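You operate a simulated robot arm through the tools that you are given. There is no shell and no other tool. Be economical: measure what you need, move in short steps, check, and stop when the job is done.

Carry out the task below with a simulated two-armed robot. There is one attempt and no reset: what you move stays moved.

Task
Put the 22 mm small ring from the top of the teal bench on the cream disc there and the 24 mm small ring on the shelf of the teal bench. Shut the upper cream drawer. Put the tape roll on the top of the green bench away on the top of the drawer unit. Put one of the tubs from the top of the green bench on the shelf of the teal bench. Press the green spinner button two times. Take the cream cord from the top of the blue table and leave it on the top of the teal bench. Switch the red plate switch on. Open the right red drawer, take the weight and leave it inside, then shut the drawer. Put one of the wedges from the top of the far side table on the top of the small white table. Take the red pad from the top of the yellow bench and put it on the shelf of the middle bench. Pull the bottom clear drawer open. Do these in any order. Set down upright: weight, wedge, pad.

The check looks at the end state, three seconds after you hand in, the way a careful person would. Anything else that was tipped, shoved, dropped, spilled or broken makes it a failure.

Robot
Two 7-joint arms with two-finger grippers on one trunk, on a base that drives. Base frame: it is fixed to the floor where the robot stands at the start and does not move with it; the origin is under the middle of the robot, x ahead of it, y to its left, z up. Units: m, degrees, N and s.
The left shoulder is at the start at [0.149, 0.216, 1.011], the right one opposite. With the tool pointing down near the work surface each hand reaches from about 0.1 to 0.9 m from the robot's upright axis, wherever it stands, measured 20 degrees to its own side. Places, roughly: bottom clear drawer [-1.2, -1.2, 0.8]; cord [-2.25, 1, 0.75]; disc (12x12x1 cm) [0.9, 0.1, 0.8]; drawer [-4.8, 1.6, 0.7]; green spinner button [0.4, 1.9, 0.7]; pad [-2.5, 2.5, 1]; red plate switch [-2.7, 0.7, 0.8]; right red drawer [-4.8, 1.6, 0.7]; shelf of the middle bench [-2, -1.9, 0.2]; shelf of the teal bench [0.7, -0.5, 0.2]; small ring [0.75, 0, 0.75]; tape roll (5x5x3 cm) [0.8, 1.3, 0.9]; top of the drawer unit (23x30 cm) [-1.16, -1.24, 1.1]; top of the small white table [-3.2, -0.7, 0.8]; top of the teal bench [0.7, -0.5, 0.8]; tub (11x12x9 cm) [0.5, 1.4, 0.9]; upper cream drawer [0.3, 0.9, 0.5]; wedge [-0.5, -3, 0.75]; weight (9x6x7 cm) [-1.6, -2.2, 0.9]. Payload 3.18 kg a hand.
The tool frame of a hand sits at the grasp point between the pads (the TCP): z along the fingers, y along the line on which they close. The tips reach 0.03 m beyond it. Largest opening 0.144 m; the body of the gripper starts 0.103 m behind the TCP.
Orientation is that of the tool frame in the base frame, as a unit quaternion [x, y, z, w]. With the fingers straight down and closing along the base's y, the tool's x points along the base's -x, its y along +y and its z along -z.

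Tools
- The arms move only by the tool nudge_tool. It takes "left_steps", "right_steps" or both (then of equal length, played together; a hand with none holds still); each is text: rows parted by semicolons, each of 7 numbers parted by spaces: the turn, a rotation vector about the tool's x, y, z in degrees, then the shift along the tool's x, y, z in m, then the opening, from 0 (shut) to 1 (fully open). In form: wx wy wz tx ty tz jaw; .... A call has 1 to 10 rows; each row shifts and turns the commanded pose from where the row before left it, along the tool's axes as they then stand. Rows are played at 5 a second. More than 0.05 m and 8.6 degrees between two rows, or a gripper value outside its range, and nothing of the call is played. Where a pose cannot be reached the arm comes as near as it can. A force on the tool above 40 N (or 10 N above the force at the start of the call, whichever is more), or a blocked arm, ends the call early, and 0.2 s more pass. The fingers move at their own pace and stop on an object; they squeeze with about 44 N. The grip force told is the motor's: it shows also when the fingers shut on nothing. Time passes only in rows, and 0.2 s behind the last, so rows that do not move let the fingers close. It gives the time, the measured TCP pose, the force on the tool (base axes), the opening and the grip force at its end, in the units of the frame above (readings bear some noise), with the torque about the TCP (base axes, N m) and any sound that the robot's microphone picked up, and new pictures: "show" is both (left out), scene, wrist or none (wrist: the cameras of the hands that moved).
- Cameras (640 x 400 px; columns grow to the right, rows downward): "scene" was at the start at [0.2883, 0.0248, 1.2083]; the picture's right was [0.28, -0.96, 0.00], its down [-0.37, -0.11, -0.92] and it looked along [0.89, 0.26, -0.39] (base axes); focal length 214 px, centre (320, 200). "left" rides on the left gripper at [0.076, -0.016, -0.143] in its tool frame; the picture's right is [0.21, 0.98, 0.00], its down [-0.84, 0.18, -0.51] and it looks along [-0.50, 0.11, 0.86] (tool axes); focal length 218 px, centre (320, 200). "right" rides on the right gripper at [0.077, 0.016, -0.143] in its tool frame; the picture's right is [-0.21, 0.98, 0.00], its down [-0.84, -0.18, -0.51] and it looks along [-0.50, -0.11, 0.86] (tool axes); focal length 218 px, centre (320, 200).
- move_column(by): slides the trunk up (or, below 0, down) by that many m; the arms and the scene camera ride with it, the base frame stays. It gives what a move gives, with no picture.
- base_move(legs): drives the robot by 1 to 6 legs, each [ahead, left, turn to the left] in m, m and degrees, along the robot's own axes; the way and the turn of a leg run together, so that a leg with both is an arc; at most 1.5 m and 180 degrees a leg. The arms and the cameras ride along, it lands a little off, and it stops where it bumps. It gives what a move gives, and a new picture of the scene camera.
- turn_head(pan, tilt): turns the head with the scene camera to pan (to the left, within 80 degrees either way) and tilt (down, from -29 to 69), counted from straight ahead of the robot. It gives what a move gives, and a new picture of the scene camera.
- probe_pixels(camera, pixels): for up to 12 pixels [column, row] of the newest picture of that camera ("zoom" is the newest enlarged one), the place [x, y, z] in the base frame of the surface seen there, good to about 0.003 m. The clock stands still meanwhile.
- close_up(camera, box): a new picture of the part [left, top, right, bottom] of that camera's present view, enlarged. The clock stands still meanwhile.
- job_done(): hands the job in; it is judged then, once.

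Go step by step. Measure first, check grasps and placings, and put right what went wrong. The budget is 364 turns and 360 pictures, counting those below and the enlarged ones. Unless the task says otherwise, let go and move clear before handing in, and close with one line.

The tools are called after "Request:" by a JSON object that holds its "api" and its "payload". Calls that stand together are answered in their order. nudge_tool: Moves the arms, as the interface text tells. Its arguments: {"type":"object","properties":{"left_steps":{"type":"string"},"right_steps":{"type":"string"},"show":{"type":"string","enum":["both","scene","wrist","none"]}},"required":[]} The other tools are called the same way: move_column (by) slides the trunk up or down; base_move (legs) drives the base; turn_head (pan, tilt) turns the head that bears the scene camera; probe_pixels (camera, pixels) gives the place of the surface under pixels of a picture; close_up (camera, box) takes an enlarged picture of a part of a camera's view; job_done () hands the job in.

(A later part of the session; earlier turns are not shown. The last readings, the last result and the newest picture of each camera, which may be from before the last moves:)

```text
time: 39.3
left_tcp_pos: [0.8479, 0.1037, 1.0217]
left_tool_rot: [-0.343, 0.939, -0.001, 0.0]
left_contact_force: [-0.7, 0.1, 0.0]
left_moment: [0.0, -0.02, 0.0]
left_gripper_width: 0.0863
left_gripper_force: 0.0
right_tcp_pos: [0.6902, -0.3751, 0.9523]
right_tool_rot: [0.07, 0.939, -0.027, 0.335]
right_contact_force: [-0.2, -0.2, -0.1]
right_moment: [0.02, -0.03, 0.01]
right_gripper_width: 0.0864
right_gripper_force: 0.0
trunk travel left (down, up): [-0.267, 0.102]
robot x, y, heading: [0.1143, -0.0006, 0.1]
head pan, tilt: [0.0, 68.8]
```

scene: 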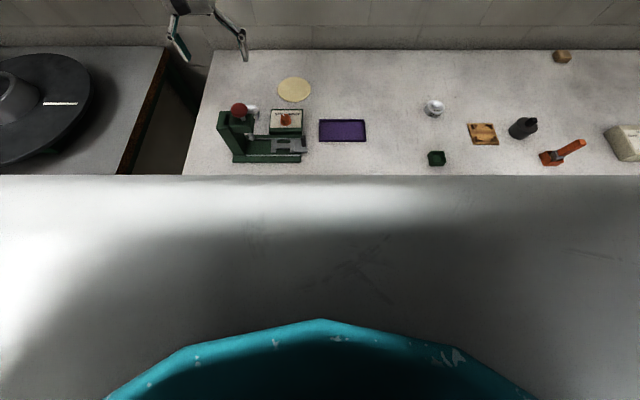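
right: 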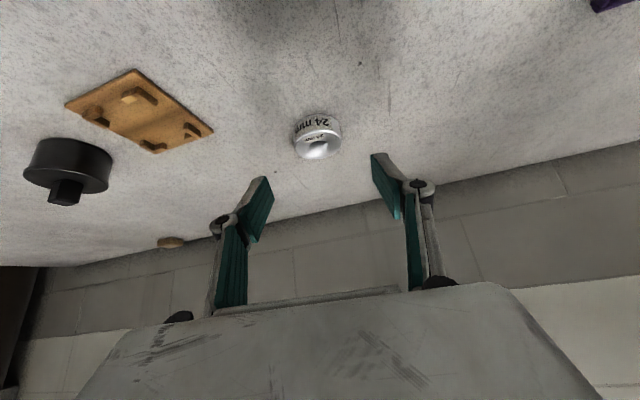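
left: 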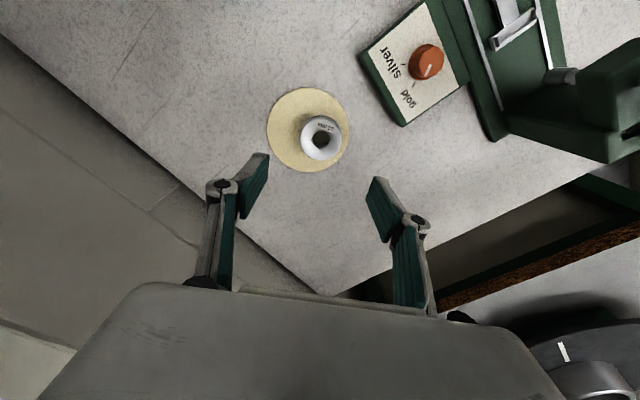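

Reached exactly. Check the ring position from the wrist camera.

Request:
{"api": "probe_pixels", "payload": {"camera": "right", "pixels": [[296, 138], [340, 136], [318, 150], [318, 158], [317, 125]]}}

```text
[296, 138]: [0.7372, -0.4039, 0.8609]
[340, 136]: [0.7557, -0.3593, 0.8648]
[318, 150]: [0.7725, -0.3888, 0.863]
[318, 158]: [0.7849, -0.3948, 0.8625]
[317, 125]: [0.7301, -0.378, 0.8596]
```

Ring centre ≈(0.758,-0.384). Advance along the tool axis and close.

Request:
{"api": "nudge_tool", "payload": {"right_steps": "0 0 0 0.0024 0.0005 0.032 0.6;0 0 0 0.0024 0.0005 0.032 0.6;0 0 0 0.0023 0.0004 0.032 0.6;0 0 0 0 0 0 0.6;0 0 0 0 0 0 0.1;0 0 0 0 0 0 0.1;0 0 0 0 0 0 0.1;0 0 0 0 0 0 0.1", "show": "wrist"}}

```text
time: 41.1
left_tcp_pos: [0.8472, 0.1044, 1.0223]
left_tool_rot: [-0.342, 0.94, 0.001, 0.0]
left_contact_force: [-0.7, -0.3, 0.8]
left_moment: [-0.01, -0.04, -0.01]
left_gripper_width: 0.0864
left_gripper_force: 0.0
right_tcp_pos: [0.7449, -0.3832, 0.8711]
right_tool_rot: [0.07, 0.939, -0.026, 0.335]
right_contact_force: [0.8, -0.4, 1.4]
right_moment: [0.03, -0.09, -0.06]
right_gripper_width: 0.0564
right_gripper_force: 44.0
trunk travel left (down, up): [-0.267, 0.102]
robot x, y, heading: [0.1152, -0.002, 0.1]
head pan, tilt: [0.0, 68.8]
```

right: 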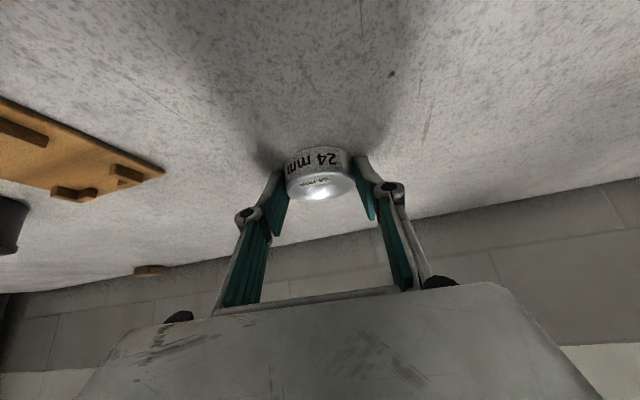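

Ring gripped. Lift both hands clear of everything before backing off.

Request:
{"api": "nudge_tool", "payload": {"left_steps": "0 0 0 0 0 -0.04 0.6;0 0 0 0 0 -0.04 0.6;0 0 0 0 0 -0.04 0.6;0 0 0 0 0 -0.03 0.6;0 0 0 0 0 0 0.6", "right_steps": "0 0 0 -0.026 0 -0.032 0.1;0 0 0 -0.026 0 -0.032 0.1;0 0 0 -0.026 0 -0.032 0.1;0 0 0 -0.026 0 -0.032 0.1;0 0 0 0 0 0 0.1", "show": "none"}}

Request:
{"api": "turn_head", "payload": {"pan": 0, "tilt": 40}}

```text
time: 42.3
left_tcp_pos: [0.8212, 0.1091, 1.1424]
left_tool_rot: [-0.342, 0.94, -0.001, 0.0]
left_contact_force: [1.4, -0.6, -0.1]
left_moment: [0.0, -0.01, -0.02]
left_gripper_width: 0.0863
left_gripper_force: 0.0
left hand out of reach, approached as far as the arm can: row 1, 2, 3
right_tcp_pos: [0.7511, -0.3824, 1.039]
right_tool_rot: [0.069, 0.94, -0.027, 0.334]
right_contact_force: [0.1, 0.5, -1.8]
right_moment: [-0.03, 0.01, 0.01]
right_gripper_width: 0.0563
right_gripper_force: 44.0
trunk travel left (down, up): [-0.267, 0.102]
robot x, y, heading: [0.1126, 0.002, 0.2]
head pan, tilt: [0.0, 68.8]
```

```text
time: 43.2
left_tcp_pos: [0.8221, 0.1076, 1.1424]
left_tool_rot: [-0.342, 0.94, -0.002, 0.001]
left_contact_force: [-0.3, -1.5, -0.1]
left_moment: [0.02, -0.02, 0.01]
left_gripper_width: 0.0865
left_gripper_force: 0.0
right_tcp_pos: [0.7514, -0.383, 1.0382]
right_tool_rot: [0.07, 0.939, -0.027, 0.335]
right_contact_force: [-0.2, 0.3, -1.2]
right_moment: [0.01, 0.01, 0.04]
right_gripper_width: 0.0564
right_gripper_force: 44.0
trunk travel left (down, up): [-0.267, 0.102]
robot x, y, heading: [0.1168, -0.0011, -0.5]
head pan, tilt: [0.0, 40.0]
```

scene: 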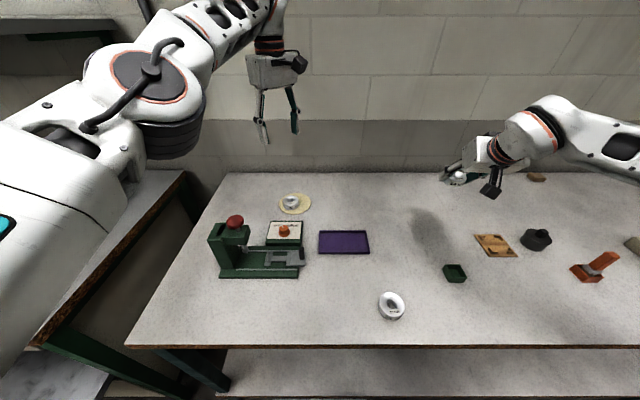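

Both hands clear. Back off 0.45 m to work at the shelf.

Request:
{"api": "base_move", "payload": {"legs": [[-0.45, 0, 0]]}}

```text
time: 46.0
left_tcp_pos: [0.3521, 0.1104, 1.1444]
left_tool_rot: [-0.345, 0.939, -0.002, 0.001]
left_contact_force: [-0.3, -0.1, -0.9]
left_moment: [-0.04, -0.02, -0.02]
left_gripper_width: 0.0862
left_gripper_force: 0.0
right_tcp_pos: [0.2836, -0.3818, 1.0384]
right_tool_rot: [0.069, 0.94, -0.026, 0.334]
right_contact_force: [-0.3, 0.1, -1.7]
right_moment: [-0.02, 0.02, 0.02]
right_gripper_width: 0.0563
right_gripper_force: 43.8
trunk travel left (down, up): [-0.267, 0.102]
robot x, y, heading: [-0.3533, -0.0008, 0.4]
head pan, tilt: [0.0, 40.0]
```

scene: 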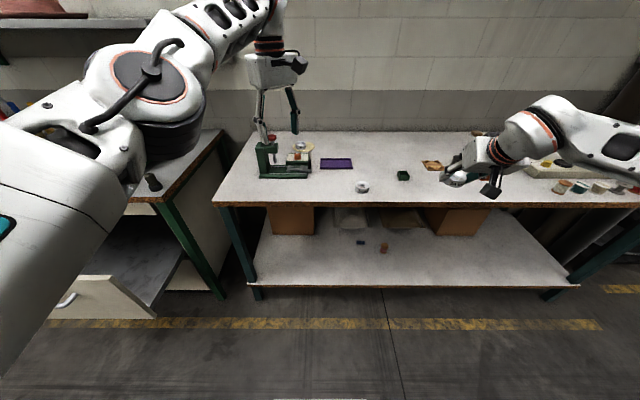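

The shelf is clear at front right, with small items near (360,242),(385,247). Measure it, and the open cream drawer at the left.

Request:
{"api": "probe_pixels", "payload": {"camera": "scene", "pixels": [[262, 282], [420, 282], [570, 282], [420, 262], [450, 270], [500, 270], [360, 242], [385, 247], [460, 220], [420, 205], [115, 290], [70, 298]]}}

```text
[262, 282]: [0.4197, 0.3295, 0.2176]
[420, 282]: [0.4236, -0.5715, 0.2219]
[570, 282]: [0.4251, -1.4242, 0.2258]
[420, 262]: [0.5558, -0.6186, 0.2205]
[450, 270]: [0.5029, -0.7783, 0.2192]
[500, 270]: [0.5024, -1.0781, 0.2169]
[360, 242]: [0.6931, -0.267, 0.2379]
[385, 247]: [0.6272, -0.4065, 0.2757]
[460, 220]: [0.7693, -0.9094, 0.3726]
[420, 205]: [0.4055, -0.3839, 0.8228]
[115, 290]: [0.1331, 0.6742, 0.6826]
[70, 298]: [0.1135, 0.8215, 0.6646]
```

Shelf at z≈0.22, starting at x≈0.41, free around (0.5,-0.6). Lower the trunk fully, then take the right hand down in front of the bench while the left hand goes up and back.

Request:
{"api": "move_column", "payload": {"by": -0.265}}

Request:
{"api": "nudge_tool", "payload": {"left_steps": "0 0 0 0.023 0.019 -0.02 0.6;0 0 0 0.023 0.019 -0.02 0.6;0 0 0 0.023 0.019 -0.02 0.6;0 0 0 0.023 0.019 -0.02 0.6;0 0 0 0.023 0.019 -0.02 0.6;0 0 0 0.023 0.019 -0.02 0.6;0 0 0 0 0 0 0.6;0 0 0 0 0 0 0.6;0 0 0 0 0 0 0.6;0 0 0 0 0 0 0.6", "right_steps": "0 0 0 0.0285 0 0.0348 0.1;0 0 0 0.0285 0 0.0348 0.1;0 0 0 0.0285 0 0.0348 0.1;0 0 0 0.0285 0 0.0348 0.1;0 0 0 0.0285 0 0.0348 0.1;0 0 0 0.0285 0 0.0348 0.1;0 0 0 0.0285 0 0.0348 0.1;0 0 0 0.0285 0 0.0348 0.1;0 0 0 0.0285 0 0.0348 0.1;0 0 0 0.0285 0 0.0348 0.1", "show": "scene"}}

```text
time: 47.3
left_tcp_pos: [0.3733, 0.1072, 0.8633]
left_tool_rot: [-0.342, 0.931, 0.036, -0.124]
left_contact_force: [-0.7, 0.5, -0.2]
left_moment: [0.0, 0.02, 0.01]
left_gripper_width: 0.0919
left_gripper_force: 0.0
right_tcp_pos: [0.2853, -0.3834, 0.9046]
right_tool_rot: [0.069, 0.945, -0.028, 0.319]
right_contact_force: [-1.5, -0.1, -1.2]
right_moment: [-0.01, -0.02, 0.03]
right_gripper_width: 0.0562
right_gripper_force: 44.3
trunk travel left (down, up): [-0.154, 0.215]
robot x, y, heading: [-0.3525, -0.0025, 0.0]
head pan, tilt: [0.0, 40.0]
stopped: the force on the tool passed its limit at 106 N (the readings are from after the stop); the commanded pose is now the measured one
```

```text
time: 49.5
left_tcp_pos: [0.2287, 0.1051, 1.0308]
left_tool_rot: [-0.343, 0.931, 0.035, -0.122]
left_contact_force: [-0.1, -0.1, 0.0]
left_moment: [0.02, 0.02, -0.04]
left_gripper_width: 0.0862
left_gripper_force: 0.1
right_tcp_pos: [0.2943, -0.3827, 0.6836]
right_tool_rot: [0.068, 0.946, -0.026, 0.316]
right_contact_force: [-0.4, -0.7, -0.5]
right_moment: [-0.01, 0.02, 0.01]
right_gripper_width: 0.0563
right_gripper_force: 43.7
right hand out of reach, approached as far as the arm can: row 5, 6, 7, 8, 9, 10
trunk travel left (down, up): [-0.154, 0.215]
robot x, y, heading: [-0.3507, -0.0009, 0.3]
head pan, tilt: [0.0, 40.0]
```

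scene: 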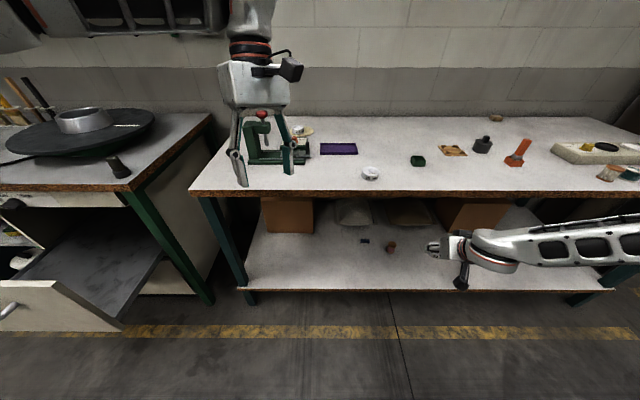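

The left fingers brushed the bench edge (width 0.092), nothing else seems disturbed. Left is now back at x=0.23. Continue lowering the trunk and the right hand.

Request:
{"api": "move_column", "payload": {"by": -0.15}}

Request:
{"api": "nudge_tool", "payload": {"right_steps": "0 0 0 0.0285 0 0.0348 0.1;0 0 0 0.0285 0 0.0348 0.1;0 0 0 0.0285 0 0.0348 0.1;0 0 0 0.0285 0 0.0348 0.1;0 0 0 0.0285 0 0.0348 0.1;0 0 0 0 0 0 0.1", "show": "none"}}

```text
time: 51.3
left_tcp_pos: [0.2306, 0.1075, 0.8814]
left_tool_rot: [-0.343, 0.931, 0.033, -0.121]
left_contact_force: [0.3, -0.3, 0.5]
left_moment: [-0.01, -0.02, 0.02]
left_gripper_width: 0.0863
left_gripper_force: 0.1
right_tcp_pos: [0.101, -0.3836, 0.3012]
right_tool_rot: [0.057, 0.996, -0.046, 0.045]
right_contact_force: [0.2, -0.1, -1.1]
right_moment: [0.01, 0.0, 0.0]
right_gripper_width: 0.0562
right_gripper_force: 44.2
trunk travel left (down, up): [-0.004, 0.365]
robot x, y, heading: [-0.3529, -0.0037, 0.2]
head pan, tilt: [0.0, 40.0]
```

```text
time: 52.7
left_tcp_pos: [0.2308, 0.1067, 0.8798]
left_tool_rot: [-0.342, 0.931, 0.034, -0.122]
left_contact_force: [-1.3, -0.8, -0.8]
left_moment: [0.02, 0.04, -0.02]
left_gripper_width: 0.0866
left_gripper_force: 0.0
right_tcp_pos: [0.0998, -0.3837, 0.3014]
right_tool_rot: [0.058, 0.996, -0.045, 0.043]
right_contact_force: [0.6, -1.0, -2.0]
right_moment: [-0.01, 0.02, 0.01]
right_gripper_width: 0.0563
right_gripper_force: 44.4
right hand out of reach, approached as far as the arm can: row 1, 2, 3, 4, 5
trunk travel left (down, up): [-0.004, 0.365]
robot x, y, heading: [-0.3564, -0.0013, 0.2]
head pan, tilt: [0.0, 40.0]
```

Right hand is down at (0.10,-0.38,0.30) but nearly vertical. Pitch it forward again and see whether it holds.

Request:
{"api": "nudge_tool", "payload": {"right_steps": "0 -8 0 0 0 0 0.1;0 -8 0 0 0 0 0.1;0 -8 0 0 0 0 0.1;0 -8 0 0 0 0 0.1;0 0 0 0 0 0 0.1", "show": "scene"}}

```text
time: 53.9
left_tcp_pos: [0.2305, 0.1082, 0.8797]
left_tool_rot: [-0.343, 0.931, 0.033, -0.121]
left_contact_force: [0.8, 0.2, 0.8]
left_moment: [-0.02, 0.01, 0.0]
left_gripper_width: 0.0864
left_gripper_force: 0.0
right_tcp_pos: [0.0994, -0.3838, 0.301]
right_tool_rot: [0.058, 0.996, -0.046, 0.044]
right_contact_force: [-0.2, 0.3, -1.9]
right_moment: [-0.03, -0.03, 0.02]
right_gripper_width: 0.0561
right_gripper_force: 44.3
right hand out of reach, approached as far as the arm can: row 1, 2, 3, 4
trunk travel left (down, up): [-0.004, 0.365]
robot x, y, heading: [-0.3515, -0.0013, 0.4]
head pan, tilt: [0.0, 40.0]
```

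scene: 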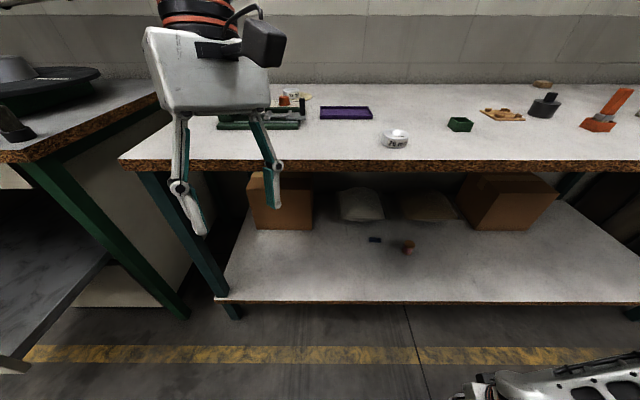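

It is stuck at that low extended pose. Move up and forward, then pitch.

Request:
{"api": "nudge_tool", "payload": {"right_steps": "0 0 0 0 0 -0.04 0.1;0 0 0 0 0 -0.04 0.1;0 0 0 0 0 -0.04 0.1;0 -8 0 0 0 0 0.1;0 -8 0 0 0 0 0.1;0 -8 0 0 0 0 0.1;0 -8 0 0 0 0 0.1;0 0 0 0 0 0 0.1", "show": "none"}}

```text
time: 55.7
left_tcp_pos: [0.2298, 0.1068, 0.8794]
left_tool_rot: [-0.342, 0.931, 0.033, -0.121]
left_contact_force: [0.6, -0.2, -0.3]
left_moment: [-0.02, -0.01, 0.03]
left_gripper_width: 0.0864
left_gripper_force: 0.0
right_tcp_pos: [0.0884, -0.3733, 0.4202]
right_tool_rot: [0.058, 0.996, -0.045, 0.043]
right_contact_force: [0.0, 0.7, -1.5]
right_moment: [0.0, -0.03, -0.02]
right_gripper_width: 0.0561
right_gripper_force: 43.9
right hand out of reach, approached as far as the arm can: row 4, 5, 6, 7
trunk travel left (down, up): [-0.004, 0.365]
robot x, y, heading: [-0.3548, -0.0016, 0.2]
head pan, tilt: [0.0, 40.0]
```

Pitch is refused here. Test extending forward at this height with small pitch.

Request:
{"api": "nudge_tool", "payload": {"right_steps": "0 0 0 -0.04 0 0 0.1;0 0 0 -0.04 0 0 0.1;0 0 0 -0.04 0 0 0.1;0 0 0 -0.04 0 0 0.1;0 -6 0 0 0 0 0.1;0 -6 0 0 0 0 0.1;0 -6 0 0 0 0 0.1;0 -6 0 0 0 0 0.1;0 0 0 0 0 0 0.1", "show": "wrist"}}

```text
time: 57.7
left_tcp_pos: [0.2315, 0.1075, 0.8794]
left_tool_rot: [-0.343, 0.931, 0.033, -0.122]
left_contact_force: [-0.5, -0.3, -0.4]
left_moment: [-0.04, -0.01, -0.01]
left_gripper_width: 0.0864
left_gripper_force: 0.0
right_tcp_pos: [0.2482, -0.3895, 0.4358]
right_tool_rot: [0.052, 0.982, -0.052, 0.173]
right_contact_force: [0.0, 0.8, -1.5]
right_moment: [0.0, 0.0, 0.01]
right_gripper_width: 0.0562
right_gripper_force: 44.2
right hand out of reach, approached as far as the arm can: row 7, 8
trunk travel left (down, up): [-0.004, 0.365]
robot x, y, heading: [-0.3535, 0.0016, 0.2]
head pan, tilt: [0.0, 40.0]
```

right: 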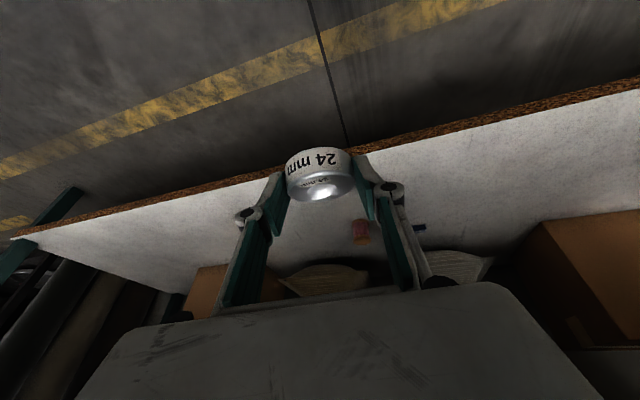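

Extending forward allows pitch. The 20° pitch will do, since the forearm clears the bench edge. Raise the left hand, then drive the base forward 0.25 and right 0.2.

Request:
{"api": "nudge_tool", "payload": {"left_steps": "1.9 -7 0 0 0 -0.03 0.6;1.9 -7 0 0 0 -0.04 0.6;0 0 0 0 0 -0.04 0.6;0 0 0 0 0 -0.04 0.6;0 0 0 0 0 -0.03 0.6;0 0 0 0 0 0 0.6", "show": "none"}}

Request:
{"api": "base_move", "payload": {"legs": [[0, -0.2, 0], [0.2, 0, 0]]}}

```text
time: 59.1
left_tcp_pos: [0.2455, 0.0965, 0.9918]
left_tool_rot: [-0.34, 0.939, 0.043, 0.004]
left_contact_force: [0.5, -0.6, 1.1]
left_moment: [0.0, 0.01, 0.01]
left_gripper_width: 0.0862
left_gripper_force: 0.0
left hand out of reach, approached as far as the arm can: row 4, 5
right_tcp_pos: [0.2469, -0.3902, 0.4364]
right_tool_rot: [0.051, 0.982, -0.052, 0.173]
right_contact_force: [0.4, 1.0, -1.9]
right_moment: [0.04, 0.07, 0.0]
right_gripper_width: 0.0558
right_gripper_force: 43.9
trunk travel left (down, up): [-0.004, 0.365]
robot x, y, heading: [-0.3524, 0.0007, 0.4]
head pan, tilt: [0.0, 40.0]
```

```text
time: 62.6
left_tcp_pos: [0.4485, -0.0972, 0.9913]
left_tool_rot: [-0.339, 0.94, 0.043, 0.003]
left_contact_force: [0.3, -0.1, -0.5]
left_moment: [0.04, 0.04, 0.01]
left_gripper_width: 0.0866
left_gripper_force: 0.0
right_tcp_pos: [0.4499, -0.5839, 0.4363]
right_tool_rot: [0.052, 0.982, -0.052, 0.173]
right_contact_force: [-1.0, 0.6, -1.3]
right_moment: [0.02, 0.04, 0.01]
right_gripper_width: 0.0558
right_gripper_force: 44.3
trunk travel left (down, up): [-0.004, 0.365]
robot x, y, heading: [-0.1513, -0.1954, 0.0]
head pan, tilt: [0.0, 40.0]
```

scene: 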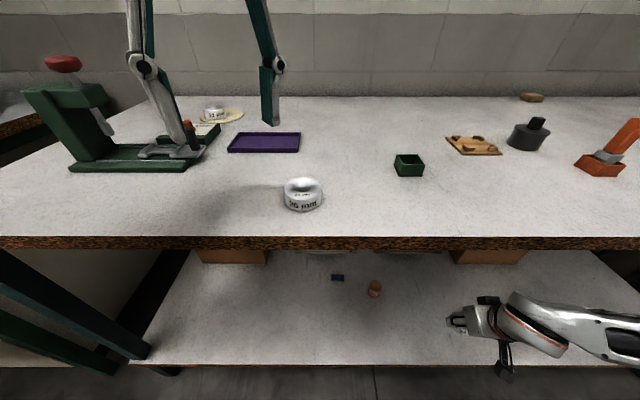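

In position over the shelf's front. Lower toward the shelf.

Request:
{"api": "nudge_tool", "payload": {"right_steps": "0 0 0 0 0.003 0.035 0.1;0 0 0 0 0.003 0.035 0.1;0 0 0 0 0.003 0.035 0.1;0 0 0 0 0.003 0.035 0.1;0 0 0 0 0.003 0.03 0.1;0 0 0 0 0 0 0.1", "show": "wrist"}}

```text
time: 64.0
left_tcp_pos: [0.4471, -0.0987, 0.9921]
left_tool_rot: [-0.34, 0.94, 0.043, 0.004]
left_contact_force: [1.2, -0.2, 0.2]
left_moment: [-0.01, -0.02, 0.01]
left_gripper_width: 0.0867
left_gripper_force: 0.0
right_tcp_pos: [0.5069, -0.5877, 0.2753]
right_tool_rot: [0.052, 0.982, -0.052, 0.173]
right_contact_force: [-0.2, 0.3, -0.6]
right_moment: [-0.01, 0.02, 0.01]
right_gripper_width: 0.0561
right_gripper_force: 43.3
trunk travel left (down, up): [-0.004, 0.365]
robot x, y, heading: [-0.1495, -0.1931, 0.4]
head pan, tilt: [0.0, 40.0]
```

right: 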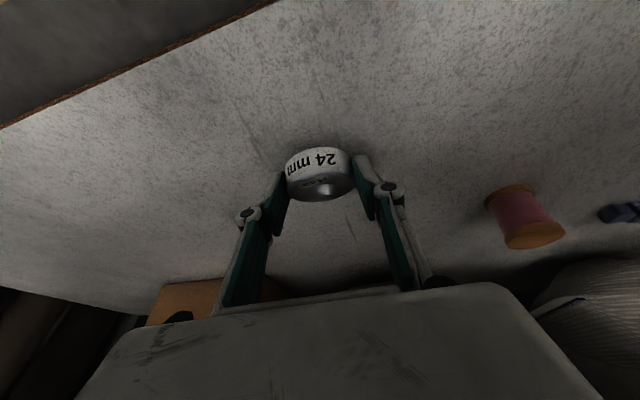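

Good. Try pitching further here to level the ring.

Request:
{"api": "nudge_tool", "payload": {"right_steps": "0 -6 0 0 0 0 0.1;0 -6 0 0 0 0 0.1;0 -6 0 0 0 0 0.1;0 0 0 0 0 0 0.1", "show": "wrist"}}

```text
time: 65.0
left_tcp_pos: [0.448, -0.0983, 0.9927]
left_tool_rot: [-0.339, 0.94, 0.043, 0.005]
left_contact_force: [0.9, 0.1, 0.1]
left_moment: [0.02, 0.01, 0.0]
left_gripper_width: 0.0862
left_gripper_force: 0.1
right_tcp_pos: [0.5098, -0.5946, 0.2796]
right_tool_rot: [0.049, 0.979, -0.05, 0.19]
right_contact_force: [0.1, -0.4, -1.9]
right_moment: [0.02, 0.02, -0.02]
right_gripper_width: 0.056
right_gripper_force: 44.3
right hand out of reach, approached as far as the arm can: row 1, 2, 3
trunk travel left (down, up): [-0.004, 0.365]
robot x, y, heading: [-0.1485, -0.1933, 0.1]
head pan, tilt: [0.0, 40.0]
```

right: 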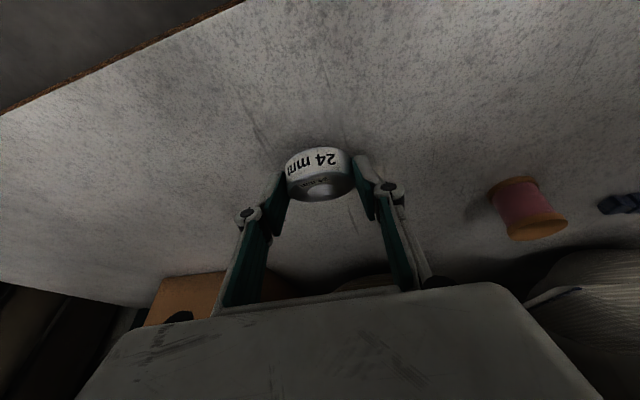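

Enough. Lower until light contact, then open gently and back up along the tool.

Request:
{"api": "nudge_tool", "payload": {"right_steps": "0 0 0 0 0 0.008 0.1;0 0 0 0 0 0.006 0.1;0 0 0 0 0 0.005 0.1;0 0 0 0 0 0 0.1", "show": "none"}}

```text
time: 66.0
left_tcp_pos: [0.4455, -0.0978, 0.9945]
left_tool_rot: [-0.339, 0.94, 0.042, 0.005]
left_contact_force: [-0.1, -0.2, 0.0]
left_moment: [0.01, 0.03, -0.01]
left_gripper_width: 0.0863
left_gripper_force: 0.0
right_tcp_pos: [0.5201, -0.5973, 0.2659]
right_tool_rot: [0.05, 0.979, -0.051, 0.192]
right_contact_force: [-5.5, -0.8, 20.3]
right_moment: [-0.09, -0.52, -0.04]
right_gripper_width: 0.0563
right_gripper_force: 44.1
trunk travel left (down, up): [-0.004, 0.365]
robot x, y, heading: [-0.1512, -0.1947, 0.1]
head pan, tilt: [0.0, 40.0]
```

Contact (20 N). Release.

Request:
{"api": "nudge_tool", "payload": {"right_steps": "0 0 0 0 0 -0.003 0.1;0 0 0 0 0 0 0.4;0 0 0 0 0 0 0.55;0 0 0 0 0 -0.02 0.6;0 0 0 0 0 -0.03 0.6;0 0 0 0 0 -0.03 0.6", "show": "wrist"}}

```text
time: 67.4
left_tcp_pos: [0.448, -0.0999, 0.9919]
left_tool_rot: [-0.338, 0.94, 0.043, 0.005]
left_contact_force: [-0.3, -0.2, -0.5]
left_moment: [0.03, -0.01, 0.02]
left_gripper_width: 0.0863
left_gripper_force: 0.0
right_tcp_pos: [0.4893, -0.5967, 0.3386]
right_tool_rot: [0.049, 0.979, -0.05, 0.189]
right_contact_force: [-0.9, 0.5, -1.1]
right_moment: [0.01, 0.03, 0.01]
right_gripper_width: 0.0863
right_gripper_force: 0.0
right hand out of reach, approached as far as the arm can: row 6
trunk travel left (down, up): [-0.004, 0.365]
robot x, y, heading: [-0.1515, -0.1935, 0.2]
head pan, tilt: [0.0, 40.0]
```

right: 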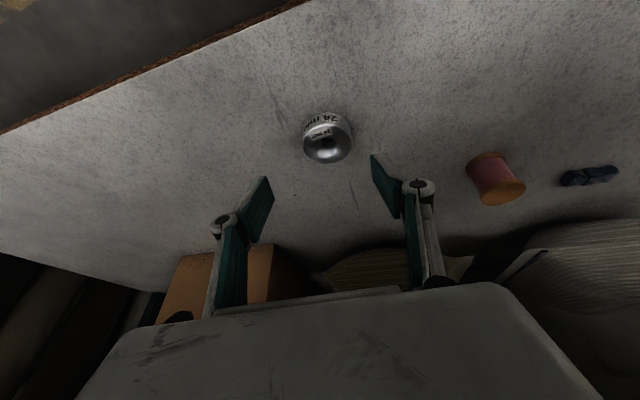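

The ring lies flat on the shelf (328,138). Back out and look at the green bench.

Request:
{"api": "base_move", "payload": {"legs": [[-0.35, 0, 0]]}}

Request:
{"api": "move_column", "payload": {"by": 0.25}}

Request:
{"api": "turn_head", "payload": {"pan": 50, "tilt": 30}}

```text
time: 69.8
left_tcp_pos: [0.0845, -0.1011, 0.9925]
left_tool_rot: [-0.338, 0.94, 0.043, 0.004]
left_contact_force: [0.2, -0.7, 0.1]
left_moment: [0.03, -0.02, -0.01]
left_gripper_width: 0.0864
left_gripper_force: 0.2
right_tcp_pos: [0.1267, -0.5986, 0.339]
right_tool_rot: [0.05, 0.979, -0.051, 0.189]
right_contact_force: [-0.4, -0.3, 0.4]
right_moment: [0.0, -0.01, 0.0]
right_gripper_width: 0.0866
right_gripper_force: 0.1
trunk travel left (down, up): [-0.004, 0.365]
robot x, y, heading: [-0.5177, -0.1953, -0.2]
head pan, tilt: [0.0, 40.0]
```

scene: 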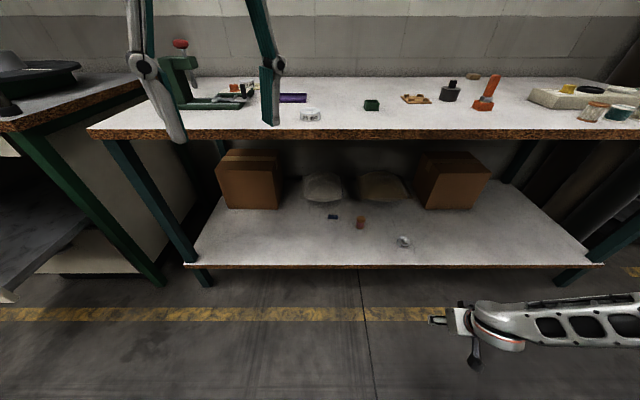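

```text
time: 72.3
left_tcp_pos: [0.0862, -0.101, 1.2401]
left_tool_rot: [-0.337, 0.941, 0.045, 0.003]
left_contact_force: [0.3, -0.6, 0.3]
left_moment: [0.01, 0.04, -0.02]
left_gripper_width: 0.0864
left_gripper_force: 0.0
right_tcp_pos: [0.1259, -0.5977, 0.5877]
right_tool_rot: [0.05, 0.979, -0.051, 0.188]
right_contact_force: [-0.7, 0.3, 0.1]
right_moment: [-0.02, 0.01, -0.01]
right_gripper_width: 0.0864
right_gripper_force: 0.0
trunk travel left (down, up): [-0.254, 0.115]
robot x, y, heading: [-0.5092, -0.1945, -0.1]
head pan, tilt: [0.0, 40.0]
```

```text
time: 73.5
left_tcp_pos: [0.0859, -0.1004, 1.2402]
left_tool_rot: [-0.338, 0.94, 0.043, 0.005]
left_contact_force: [0.3, -0.7, -0.5]
left_moment: [0.0, -0.02, 0.01]
left_gripper_width: 0.0864
left_gripper_force: 0.1
right_tcp_pos: [0.1267, -0.5991, 0.589]
right_tool_rot: [0.051, 0.979, -0.051, 0.189]
right_contact_force: [0.2, -1.0, 0.5]
right_moment: [0.01, 0.01, -0.01]
right_gripper_width: 0.086
right_gripper_force: 0.0
trunk travel left (down, up): [-0.254, 0.115]
robot x, y, heading: [-0.513, -0.1941, 0.0]
head pan, tilt: [50.0, 30.0]
```

scene: 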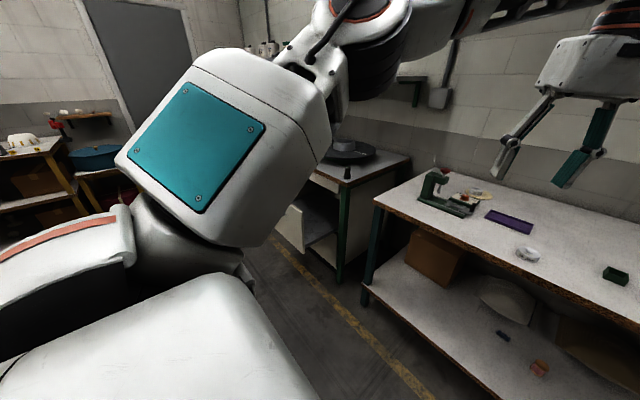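

I'll back off a bit more and strafe left to face the green bench, hands well clear of the open drawer (front at x≈0.11).

Request:
{"api": "base_move", "payload": {"legs": [[-0.3, 0, 0], [0, 0.7, 0]]}}

Request:
{"api": "turn_head", "payload": {"pan": 15, "tilt": 25}}

```text
time: 81.7
left_tcp_pos: [-0.2098, 0.6097, 1.2421]
left_tool_rot: [-0.341, 0.939, 0.043, 0.004]
left_contact_force: [0.6, -0.3, -0.4]
left_moment: [-0.01, -0.01, 0.04]
left_gripper_width: 0.0863
left_gripper_force: 0.0
right_tcp_pos: [-0.1649, 0.1106, 0.589]
right_tool_rot: [0.046, 0.979, -0.051, 0.189]
right_contact_force: [0.2, -0.3, -0.2]
right_moment: [-0.01, 0.03, -0.03]
right_gripper_width: 0.0863
right_gripper_force: 0.1
trunk travel left (down, up): [-0.254, 0.115]
robot x, y, heading: [-0.8096, 0.5095, 0.7]
head pan, tilt: [50.0, 30.0]
```

scene: 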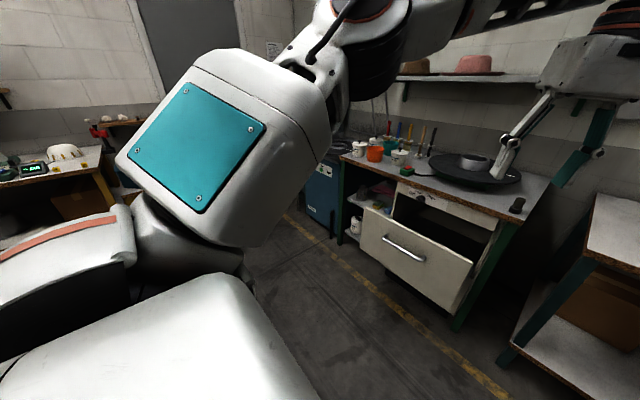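

```text
time: 82.8
left_tcp_pos: [-0.2092, 0.6099, 1.2427]
left_tool_rot: [-0.341, 0.939, 0.043, 0.004]
left_contact_force: [-0.3, 0.2, -0.1]
left_moment: [0.01, -0.02, 0.0]
left_gripper_width: 0.0863
left_gripper_force: 0.1
right_tcp_pos: [-0.1662, 0.1113, 0.5888]
right_tool_rot: [0.047, 0.979, -0.051, 0.19]
right_contact_force: [0.1, 0.3, -0.1]
right_moment: [-0.02, -0.01, -0.02]
right_gripper_width: 0.0863
right_gripper_force: 0.2
trunk travel left (down, up): [-0.254, 0.115]
robot x, y, heading: [-0.8073, 0.5086, 0.7]
head pan, tilt: [15.0, 25.0]
```

scene: 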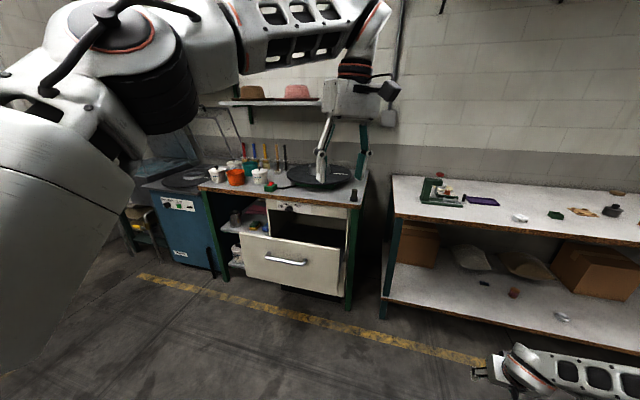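

The green bench has a wide cream drawer standing open (290,262), plus something above it. Zoom in and measure.

Request:
{"api": "close_up", "payload": {"camera": "scene", "box": [180, 140, 400, 310]}}

Request:
{"api": "probe_pixels", "payload": {"camera": "scene", "pixels": [[290, 262], [245, 240], [335, 250], [288, 209], [340, 220], [290, 235], [235, 177], [258, 176], [270, 186], [352, 196], [310, 208], [205, 200]]}}

```text
2.35 times, centred on (290, 225) of scene
```

zoom: 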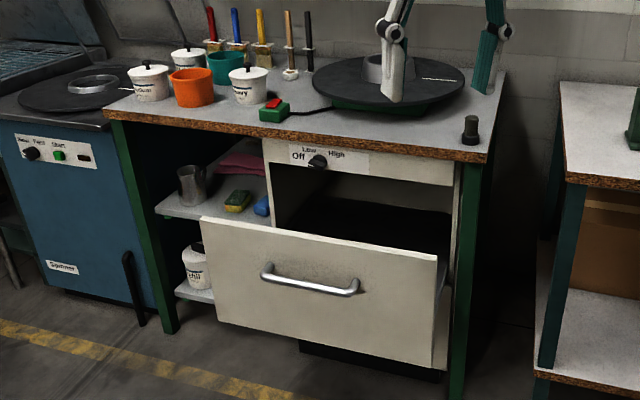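

```text
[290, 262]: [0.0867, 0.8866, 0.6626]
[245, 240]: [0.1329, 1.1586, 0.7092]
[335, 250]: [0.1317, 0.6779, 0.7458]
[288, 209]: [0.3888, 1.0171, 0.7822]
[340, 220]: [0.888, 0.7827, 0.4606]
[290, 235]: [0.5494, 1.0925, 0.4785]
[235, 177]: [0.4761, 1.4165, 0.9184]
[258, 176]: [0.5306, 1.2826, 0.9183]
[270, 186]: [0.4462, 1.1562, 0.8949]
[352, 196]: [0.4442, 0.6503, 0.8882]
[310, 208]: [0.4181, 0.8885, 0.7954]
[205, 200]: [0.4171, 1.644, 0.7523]
```

The open drawer's face is at x≈0.13 (y 0.66–1.16, z 0.45–0.75), another cream front lies below it. I'll strafe left so the right hand is in front of it, fingers shut.

Request:
{"api": "base_move", "payload": {"legs": [[0, 0.79, 0]]}}

Request:
{"api": "move_column", "payload": {"by": 0.11}}

Request:
{"api": "nudge_tool", "payload": {"right_steps": "0 0 0 0 0 -0.02 0;0 0 0 0 0 -0.02 0;0 0 0 0 0 0 0;0 0 0 0 0 0 0", "show": "both"}}

```text
time: 90.0
left_tcp_pos: [-0.2193, 1.3958, 1.2421]
left_tool_rot: [-0.346, 0.937, 0.044, 0.004]
left_contact_force: [0.7, 0.4, -0.1]
left_moment: [0.03, -0.01, 0.0]
left_gripper_width: 0.0866
left_gripper_force: 0.2
right_tcp_pos: [-0.1717, 0.8984, 0.5893]
right_tool_rot: [0.042, 0.98, -0.05, 0.19]
right_contact_force: [-0.3, 0.2, 0.0]
right_moment: [0.0, -0.01, 0.01]
right_gripper_width: 0.0863
right_gripper_force: 0.1
trunk travel left (down, up): [-0.254, 0.115]
robot x, y, heading: [-0.8194, 1.285, 1.0]
head pan, tilt: [15.0, 25.0]
```

scene: 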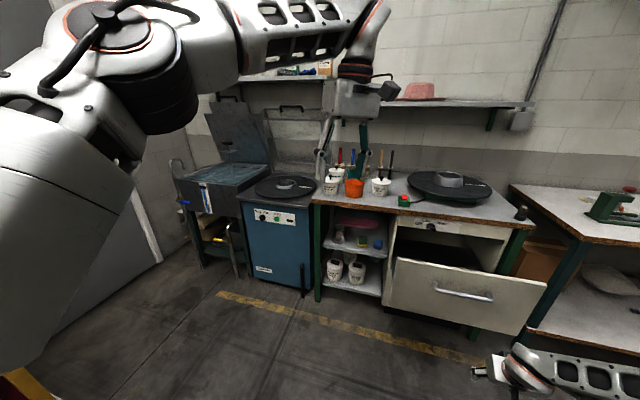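

```text
time: 91.4
left_tcp_pos: [-0.2189, 1.3957, 1.3509]
left_tool_rot: [-0.346, 0.937, 0.043, 0.003]
left_contact_force: [-0.6, -1.2, -0.1]
left_moment: [0.04, -0.02, -0.01]
left_gripper_width: 0.0864
left_gripper_force: 0.0
right_tcp_pos: [-0.1718, 0.8982, 0.6985]
right_tool_rot: [0.042, 0.98, -0.049, 0.189]
right_contact_force: [-0.1, -0.8, -0.5]
right_moment: [0.02, -0.04, 0.0]
right_gripper_width: 0.0864
right_gripper_force: 0.0
trunk travel left (down, up): [-0.364, 0.005]
robot x, y, heading: [-0.8194, 1.291, 1.3]
head pan, tilt: [15.0, 25.0]
```

```text
time: 92.4
left_tcp_pos: [-0.2201, 1.3961, 1.3517]
left_tool_rot: [-0.346, 0.937, 0.043, 0.003]
left_contact_force: [0.9, 0.0, 0.5]
left_moment: [0.0, 0.01, -0.03]
left_gripper_width: 0.0864
left_gripper_force: 0.1
right_tcp_pos: [-0.1854, 0.9023, 0.7377]
right_tool_rot: [0.042, 0.98, -0.05, 0.19]
right_contact_force: [-0.5, 0.1, 0.2]
right_moment: [-0.01, -0.01, 0.01]
right_gripper_width: 0.0002
right_gripper_force: 30.7
trunk travel left (down, up): [-0.364, 0.005]
robot x, y, heading: [-0.8215, 1.2898, 0.9]
head pan, tilt: [15.0, 25.0]
```

scene: 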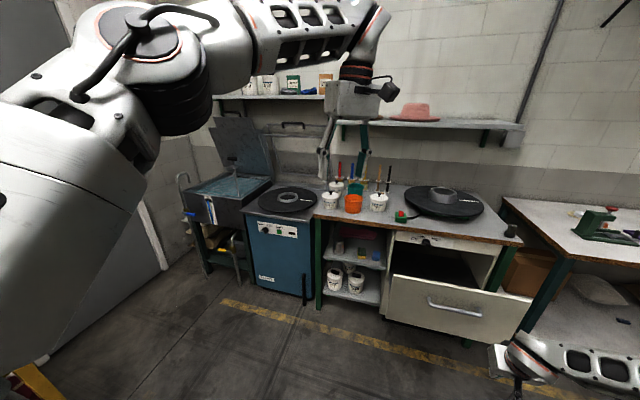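
right: 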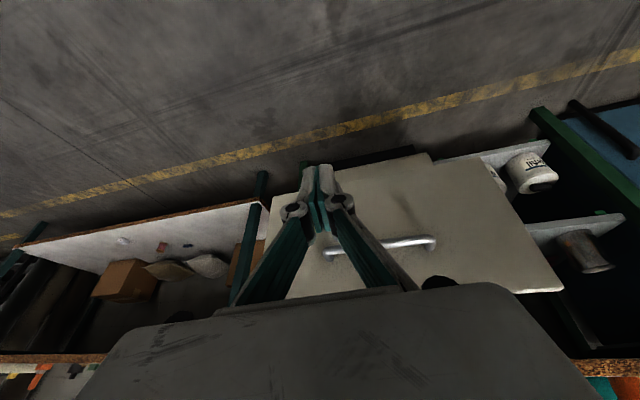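

The fingertips are at z≈0.70 facing the drawer front. Drive forward to push it in.

Request:
{"api": "base_move", "payload": {"legs": [[0.34, 0, 0], [0.12, 0, 0]]}}

```text
time: 95.5
left_tcp_pos: [0.2457, 1.4152, 1.3524]
left_tool_rot: [-0.352, 0.935, 0.043, 0.002]
left_contact_force: [0.2, 0.3, -0.9]
left_moment: [0.01, 0.05, -0.02]
left_gripper_width: 0.0862
left_gripper_force: 0.1
right_tcp_pos: [0.2843, 0.9215, 0.7382]
right_tool_rot: [0.035, 0.98, -0.048, 0.189]
right_contact_force: [-0.3, 0.0, -0.4]
right_moment: [0.04, 0.05, 0.01]
right_gripper_width: 0.0002
right_gripper_force: 30.7
trunk travel left (down, up): [-0.364, 0.005]
robot x, y, heading: [-0.3546, 1.3005, 1.7]
head pan, tilt: [15.0, 25.0]
```

scene: 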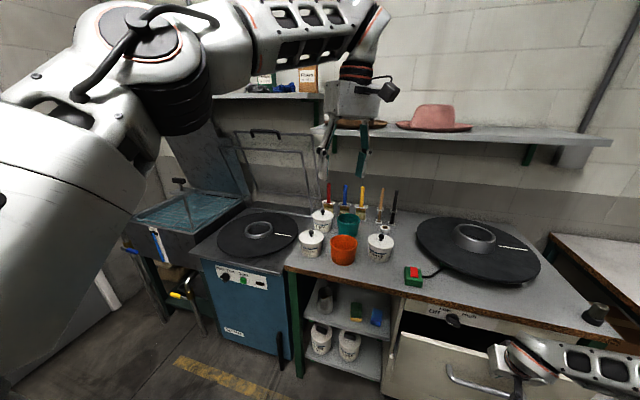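

Pushing works with no blocking. Check where the drawer face is compared to the panel.

Request:
{"api": "close_up", "payload": {"camera": "right", "box": [0, 0, 640, 400]}}

Request:
{"api": "probe_pixels", "payload": {"camera": "scene", "pixels": [[420, 390], [455, 320], [425, 312], [400, 345], [490, 330], [410, 268], [415, 282], [596, 312], [410, 340]]}}

```text
1.00 times, centred on (320, 200) of right (not enlarged: the box is as wide or as high as the picture)
```

zoom: 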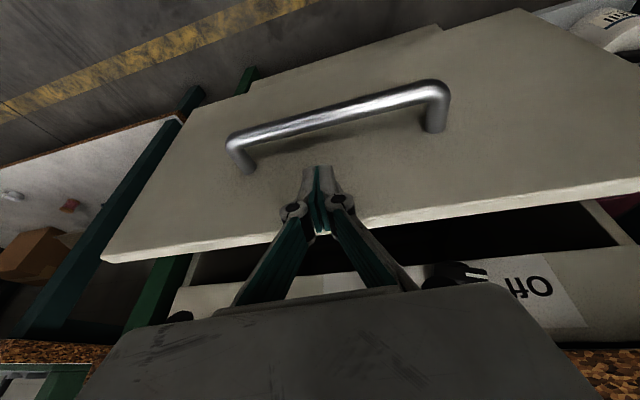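

```text
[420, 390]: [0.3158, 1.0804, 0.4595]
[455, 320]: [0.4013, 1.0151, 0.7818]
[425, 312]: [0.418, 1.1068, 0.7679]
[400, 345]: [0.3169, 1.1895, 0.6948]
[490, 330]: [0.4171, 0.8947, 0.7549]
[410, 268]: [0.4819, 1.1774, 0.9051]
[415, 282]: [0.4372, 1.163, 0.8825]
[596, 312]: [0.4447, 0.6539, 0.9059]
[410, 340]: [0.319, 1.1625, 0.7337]
```

The face is at x≈0.317, panel at ≈0.418. I'll push the rest with the arm, gently.

Request:
{"api": "nudge_tool", "payload": {"right_steps": "0 0 0 -0.0167 0.0015 0.0066 0;0 0 0 -0.0167 0.0015 0.0066 0;0 0 0 -0.0167 0.0015 0.0066 0;0 0 0 -0.0167 0.0015 0.0066 0;0 0 0 -0.0167 0.0015 0.0066 0;0 0 0 -0.0083 0.0008 0.0033 0;0 0 0 0 0 0 0", "show": "wrist"}}

```text
time: 97.1
left_tcp_pos: [0.2441, 1.4157, 1.3508]
left_tool_rot: [-0.353, 0.935, 0.043, 0.003]
left_contact_force: [-0.4, 0.1, -0.1]
left_moment: [-0.02, 0.04, 0.01]
left_gripper_width: 0.0865
left_gripper_force: 0.0
right_tcp_pos: [0.3836, 0.9214, 0.7368]
right_tool_rot: [0.034, 0.98, -0.048, 0.19]
right_contact_force: [0.5, 0.4, -0.6]
right_moment: [-0.04, -0.01, 0.02]
right_gripper_width: 0.0
right_gripper_force: 30.7
trunk travel left (down, up): [-0.364, 0.005]
robot x, y, heading: [-0.3542, 1.3003, 1.8]
head pan, tilt: [15.0, 25.0]
```

right: 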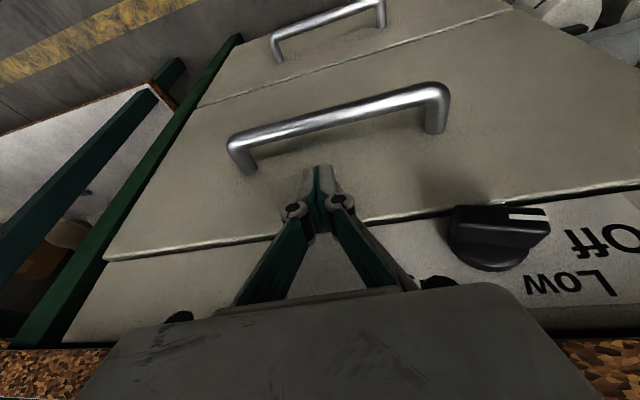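

The upper front now looks flush with the lower front and panel; verify.

Request:
{"api": "probe_pixels", "payload": {"camera": "right", "pixels": [[200, 130], [260, 80], [440, 40], [520, 150], [200, 210], [180, 290], [200, 255], [560, 215]]}}

```text
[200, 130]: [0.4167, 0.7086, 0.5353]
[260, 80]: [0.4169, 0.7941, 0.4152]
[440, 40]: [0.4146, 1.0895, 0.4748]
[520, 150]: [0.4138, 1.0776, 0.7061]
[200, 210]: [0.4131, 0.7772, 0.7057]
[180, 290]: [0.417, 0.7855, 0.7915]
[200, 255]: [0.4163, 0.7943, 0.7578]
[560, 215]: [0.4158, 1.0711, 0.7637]
```

Within 2–3 mm of flush. One small extra push, then withdraw.

Request:
{"api": "nudge_tool", "payload": {"right_steps": "0 0 0 -0.005 0 0.002 0;0 0 0 -0.003 0 0.001 0;0 0 0 0 0 0 0;0 0 0 0.0167 0 -0.0066 0;0 0 0 0.03 0 -0.012 0;0 0 0 0.04 0 -0.016 0;0 0 0 0.04 0 -0.016 0", "show": "wrist"}}

```text
time: 98.7
left_tcp_pos: [0.2422, 1.4142, 1.3531]
left_tool_rot: [-0.352, 0.935, 0.045, 0.004]
left_contact_force: [-0.1, -0.3, 0.1]
left_moment: [0.0, -0.06, -0.02]
left_gripper_width: 0.0866
left_gripper_force: 0.0
right_tcp_pos: [0.257, 0.9327, 0.7391]
right_tool_rot: [0.035, 0.98, -0.047, 0.191]
right_contact_force: [-0.3, -0.5, -1.1]
right_moment: [-0.01, 0.02, 0.03]
right_gripper_width: 0.0
right_gripper_force: 31.2
trunk travel left (down, up): [-0.364, 0.005]
robot x, y, heading: [-0.3509, 1.2969, 1.6]
head pan, tilt: [15.0, 25.0]
```

right: 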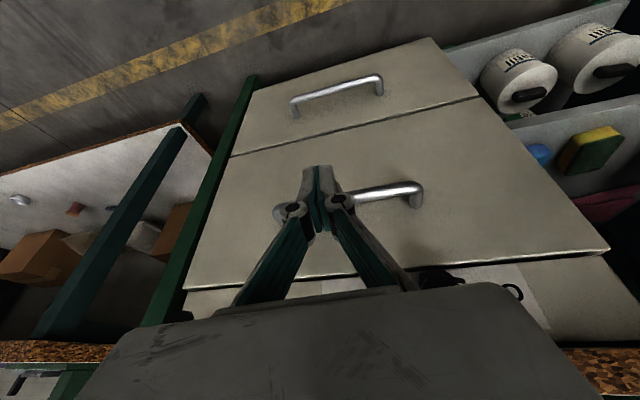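

Drawer shut. Now zoom on the spinner panel (245,280) and the bench top items.

Request:
{"api": "close_up", "payload": {"camera": "scene", "box": [200, 250, 300, 312]}}

Request:
{"api": "close_up", "payload": {"camera": "scene", "box": [280, 170, 440, 290]}}

Request:
{"api": "probe_pixels", "payload": {"camera": "scene", "pixels": [[312, 243], [343, 250], [380, 247], [322, 222], [348, 225], [413, 277], [243, 280], [235, 283], [343, 237], [312, 235]]}}

```text
6.40 times, centred on (250, 281) of scene
```

zoom: 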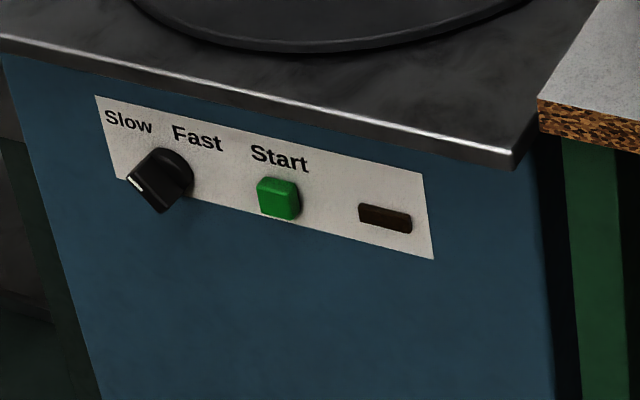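

```text
3.33 times, centred on (360, 230) of scene
```

zoom: 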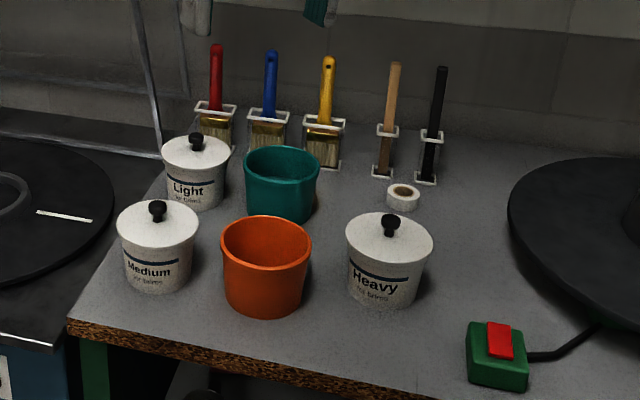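

```text
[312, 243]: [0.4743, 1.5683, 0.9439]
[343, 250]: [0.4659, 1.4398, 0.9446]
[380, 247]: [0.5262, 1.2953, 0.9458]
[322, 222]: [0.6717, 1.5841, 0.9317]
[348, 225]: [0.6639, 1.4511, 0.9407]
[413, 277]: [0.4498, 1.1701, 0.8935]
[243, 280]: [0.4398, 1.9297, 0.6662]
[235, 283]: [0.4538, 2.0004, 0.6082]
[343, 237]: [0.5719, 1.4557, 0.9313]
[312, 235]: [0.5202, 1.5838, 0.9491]
```

Start button at ≈(0.44,1.93,0.666); orange tub ≈(0.5,1.42), teal tub ≈(0.66,1.45), tape roll near scene (385,229). I'll back off, shift left, and ready the left hand for the button: yaw straight, pitched forward, shut.

Request:
{"api": "base_move", "payload": {"legs": [[-0.2, 0.3, 0]]}}

Request:
{"api": "move_column", "payload": {"by": -0.2}}

Request:
{"api": "nudge_tool", "payload": {"left_steps": "0 0 8 0 0 0 0;0 0 8 0 0 0 0;0 0 8 0 0 0 0;0 0 8 0 0 0 0;0 0 8 0 0 0 0;0 -8 0 0 0 0 0;0 -8 0 0 0 0 0;0 -8 0 0 0 0 0;0 -8 0 0 0 0 0;0 -8 0 0 0 0 0", "show": "none"}}

```text
time: 102.0
left_tcp_pos: [0.0366, 1.7132, 1.3524]
left_tool_rot: [-0.355, 0.934, 0.043, 0.003]
left_contact_force: [0.0, -0.8, -0.7]
left_moment: [0.01, 0.02, 0.0]
left_gripper_width: 0.0863
left_gripper_force: 0.0
right_tcp_pos: [0.051, 1.2327, 0.738]
right_tool_rot: [0.033, 0.98, -0.048, 0.19]
right_contact_force: [-0.3, -0.8, -0.3]
right_moment: [0.03, -0.01, -0.03]
right_gripper_width: 0.0
right_gripper_force: 30.7
trunk travel left (down, up): [-0.364, 0.005]
robot x, y, heading: [-0.5583, 1.5933, 2.0]
head pan, tilt: [15.0, 25.0]
```

scene: 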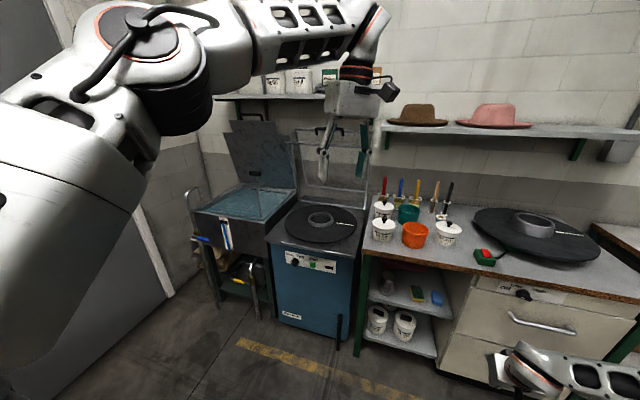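

```text
time: 104.1
left_tcp_pos: [0.0355, 1.7154, 1.1538]
left_tool_rot: [-0.355, 0.934, 0.042, 0.004]
left_contact_force: [0.2, -1.9, -0.1]
left_moment: [-0.01, -0.05, -0.03]
left_gripper_width: 0.0864
left_gripper_force: 0.1
right_tcp_pos: [0.0526, 1.2319, 0.5402]
right_tool_rot: [0.033, 0.98, -0.048, 0.191]
right_contact_force: [-0.6, -0.4, -0.2]
right_moment: [0.02, 0.0, -0.02]
right_gripper_width: 0.0001
right_gripper_force: 30.9
trunk travel left (down, up): [-0.164, 0.205]
robot x, y, heading: [-0.5605, 1.5959, 2.1]
head pan, tilt: [15.0, 25.0]
```

```text
time: 106.3
left_tcp_pos: [0.0345, 1.7252, 1.144]
left_tool_rot: [-0.034, 0.94, 0.055, 0.335]
left_contact_force: [-0.2, 0.5, 0.6]
left_moment: [0.0, 0.01, -0.02]
left_gripper_width: 0.0
left_gripper_force: 30.8
left hand out of reach, approached as far as the arm can: row 5
right_tcp_pos: [0.051, 1.2321, 0.5387]
right_tool_rot: [0.034, 0.98, -0.048, 0.19]
right_contact_force: [0.0, -0.3, 0.1]
right_moment: [0.03, -0.01, 0.0]
right_gripper_width: 0.0
right_gripper_force: 30.5
trunk travel left (down, up): [-0.164, 0.205]
robot x, y, heading: [-0.5601, 1.6009, 2.1]
head pan, tilt: [15.0, 25.0]
```

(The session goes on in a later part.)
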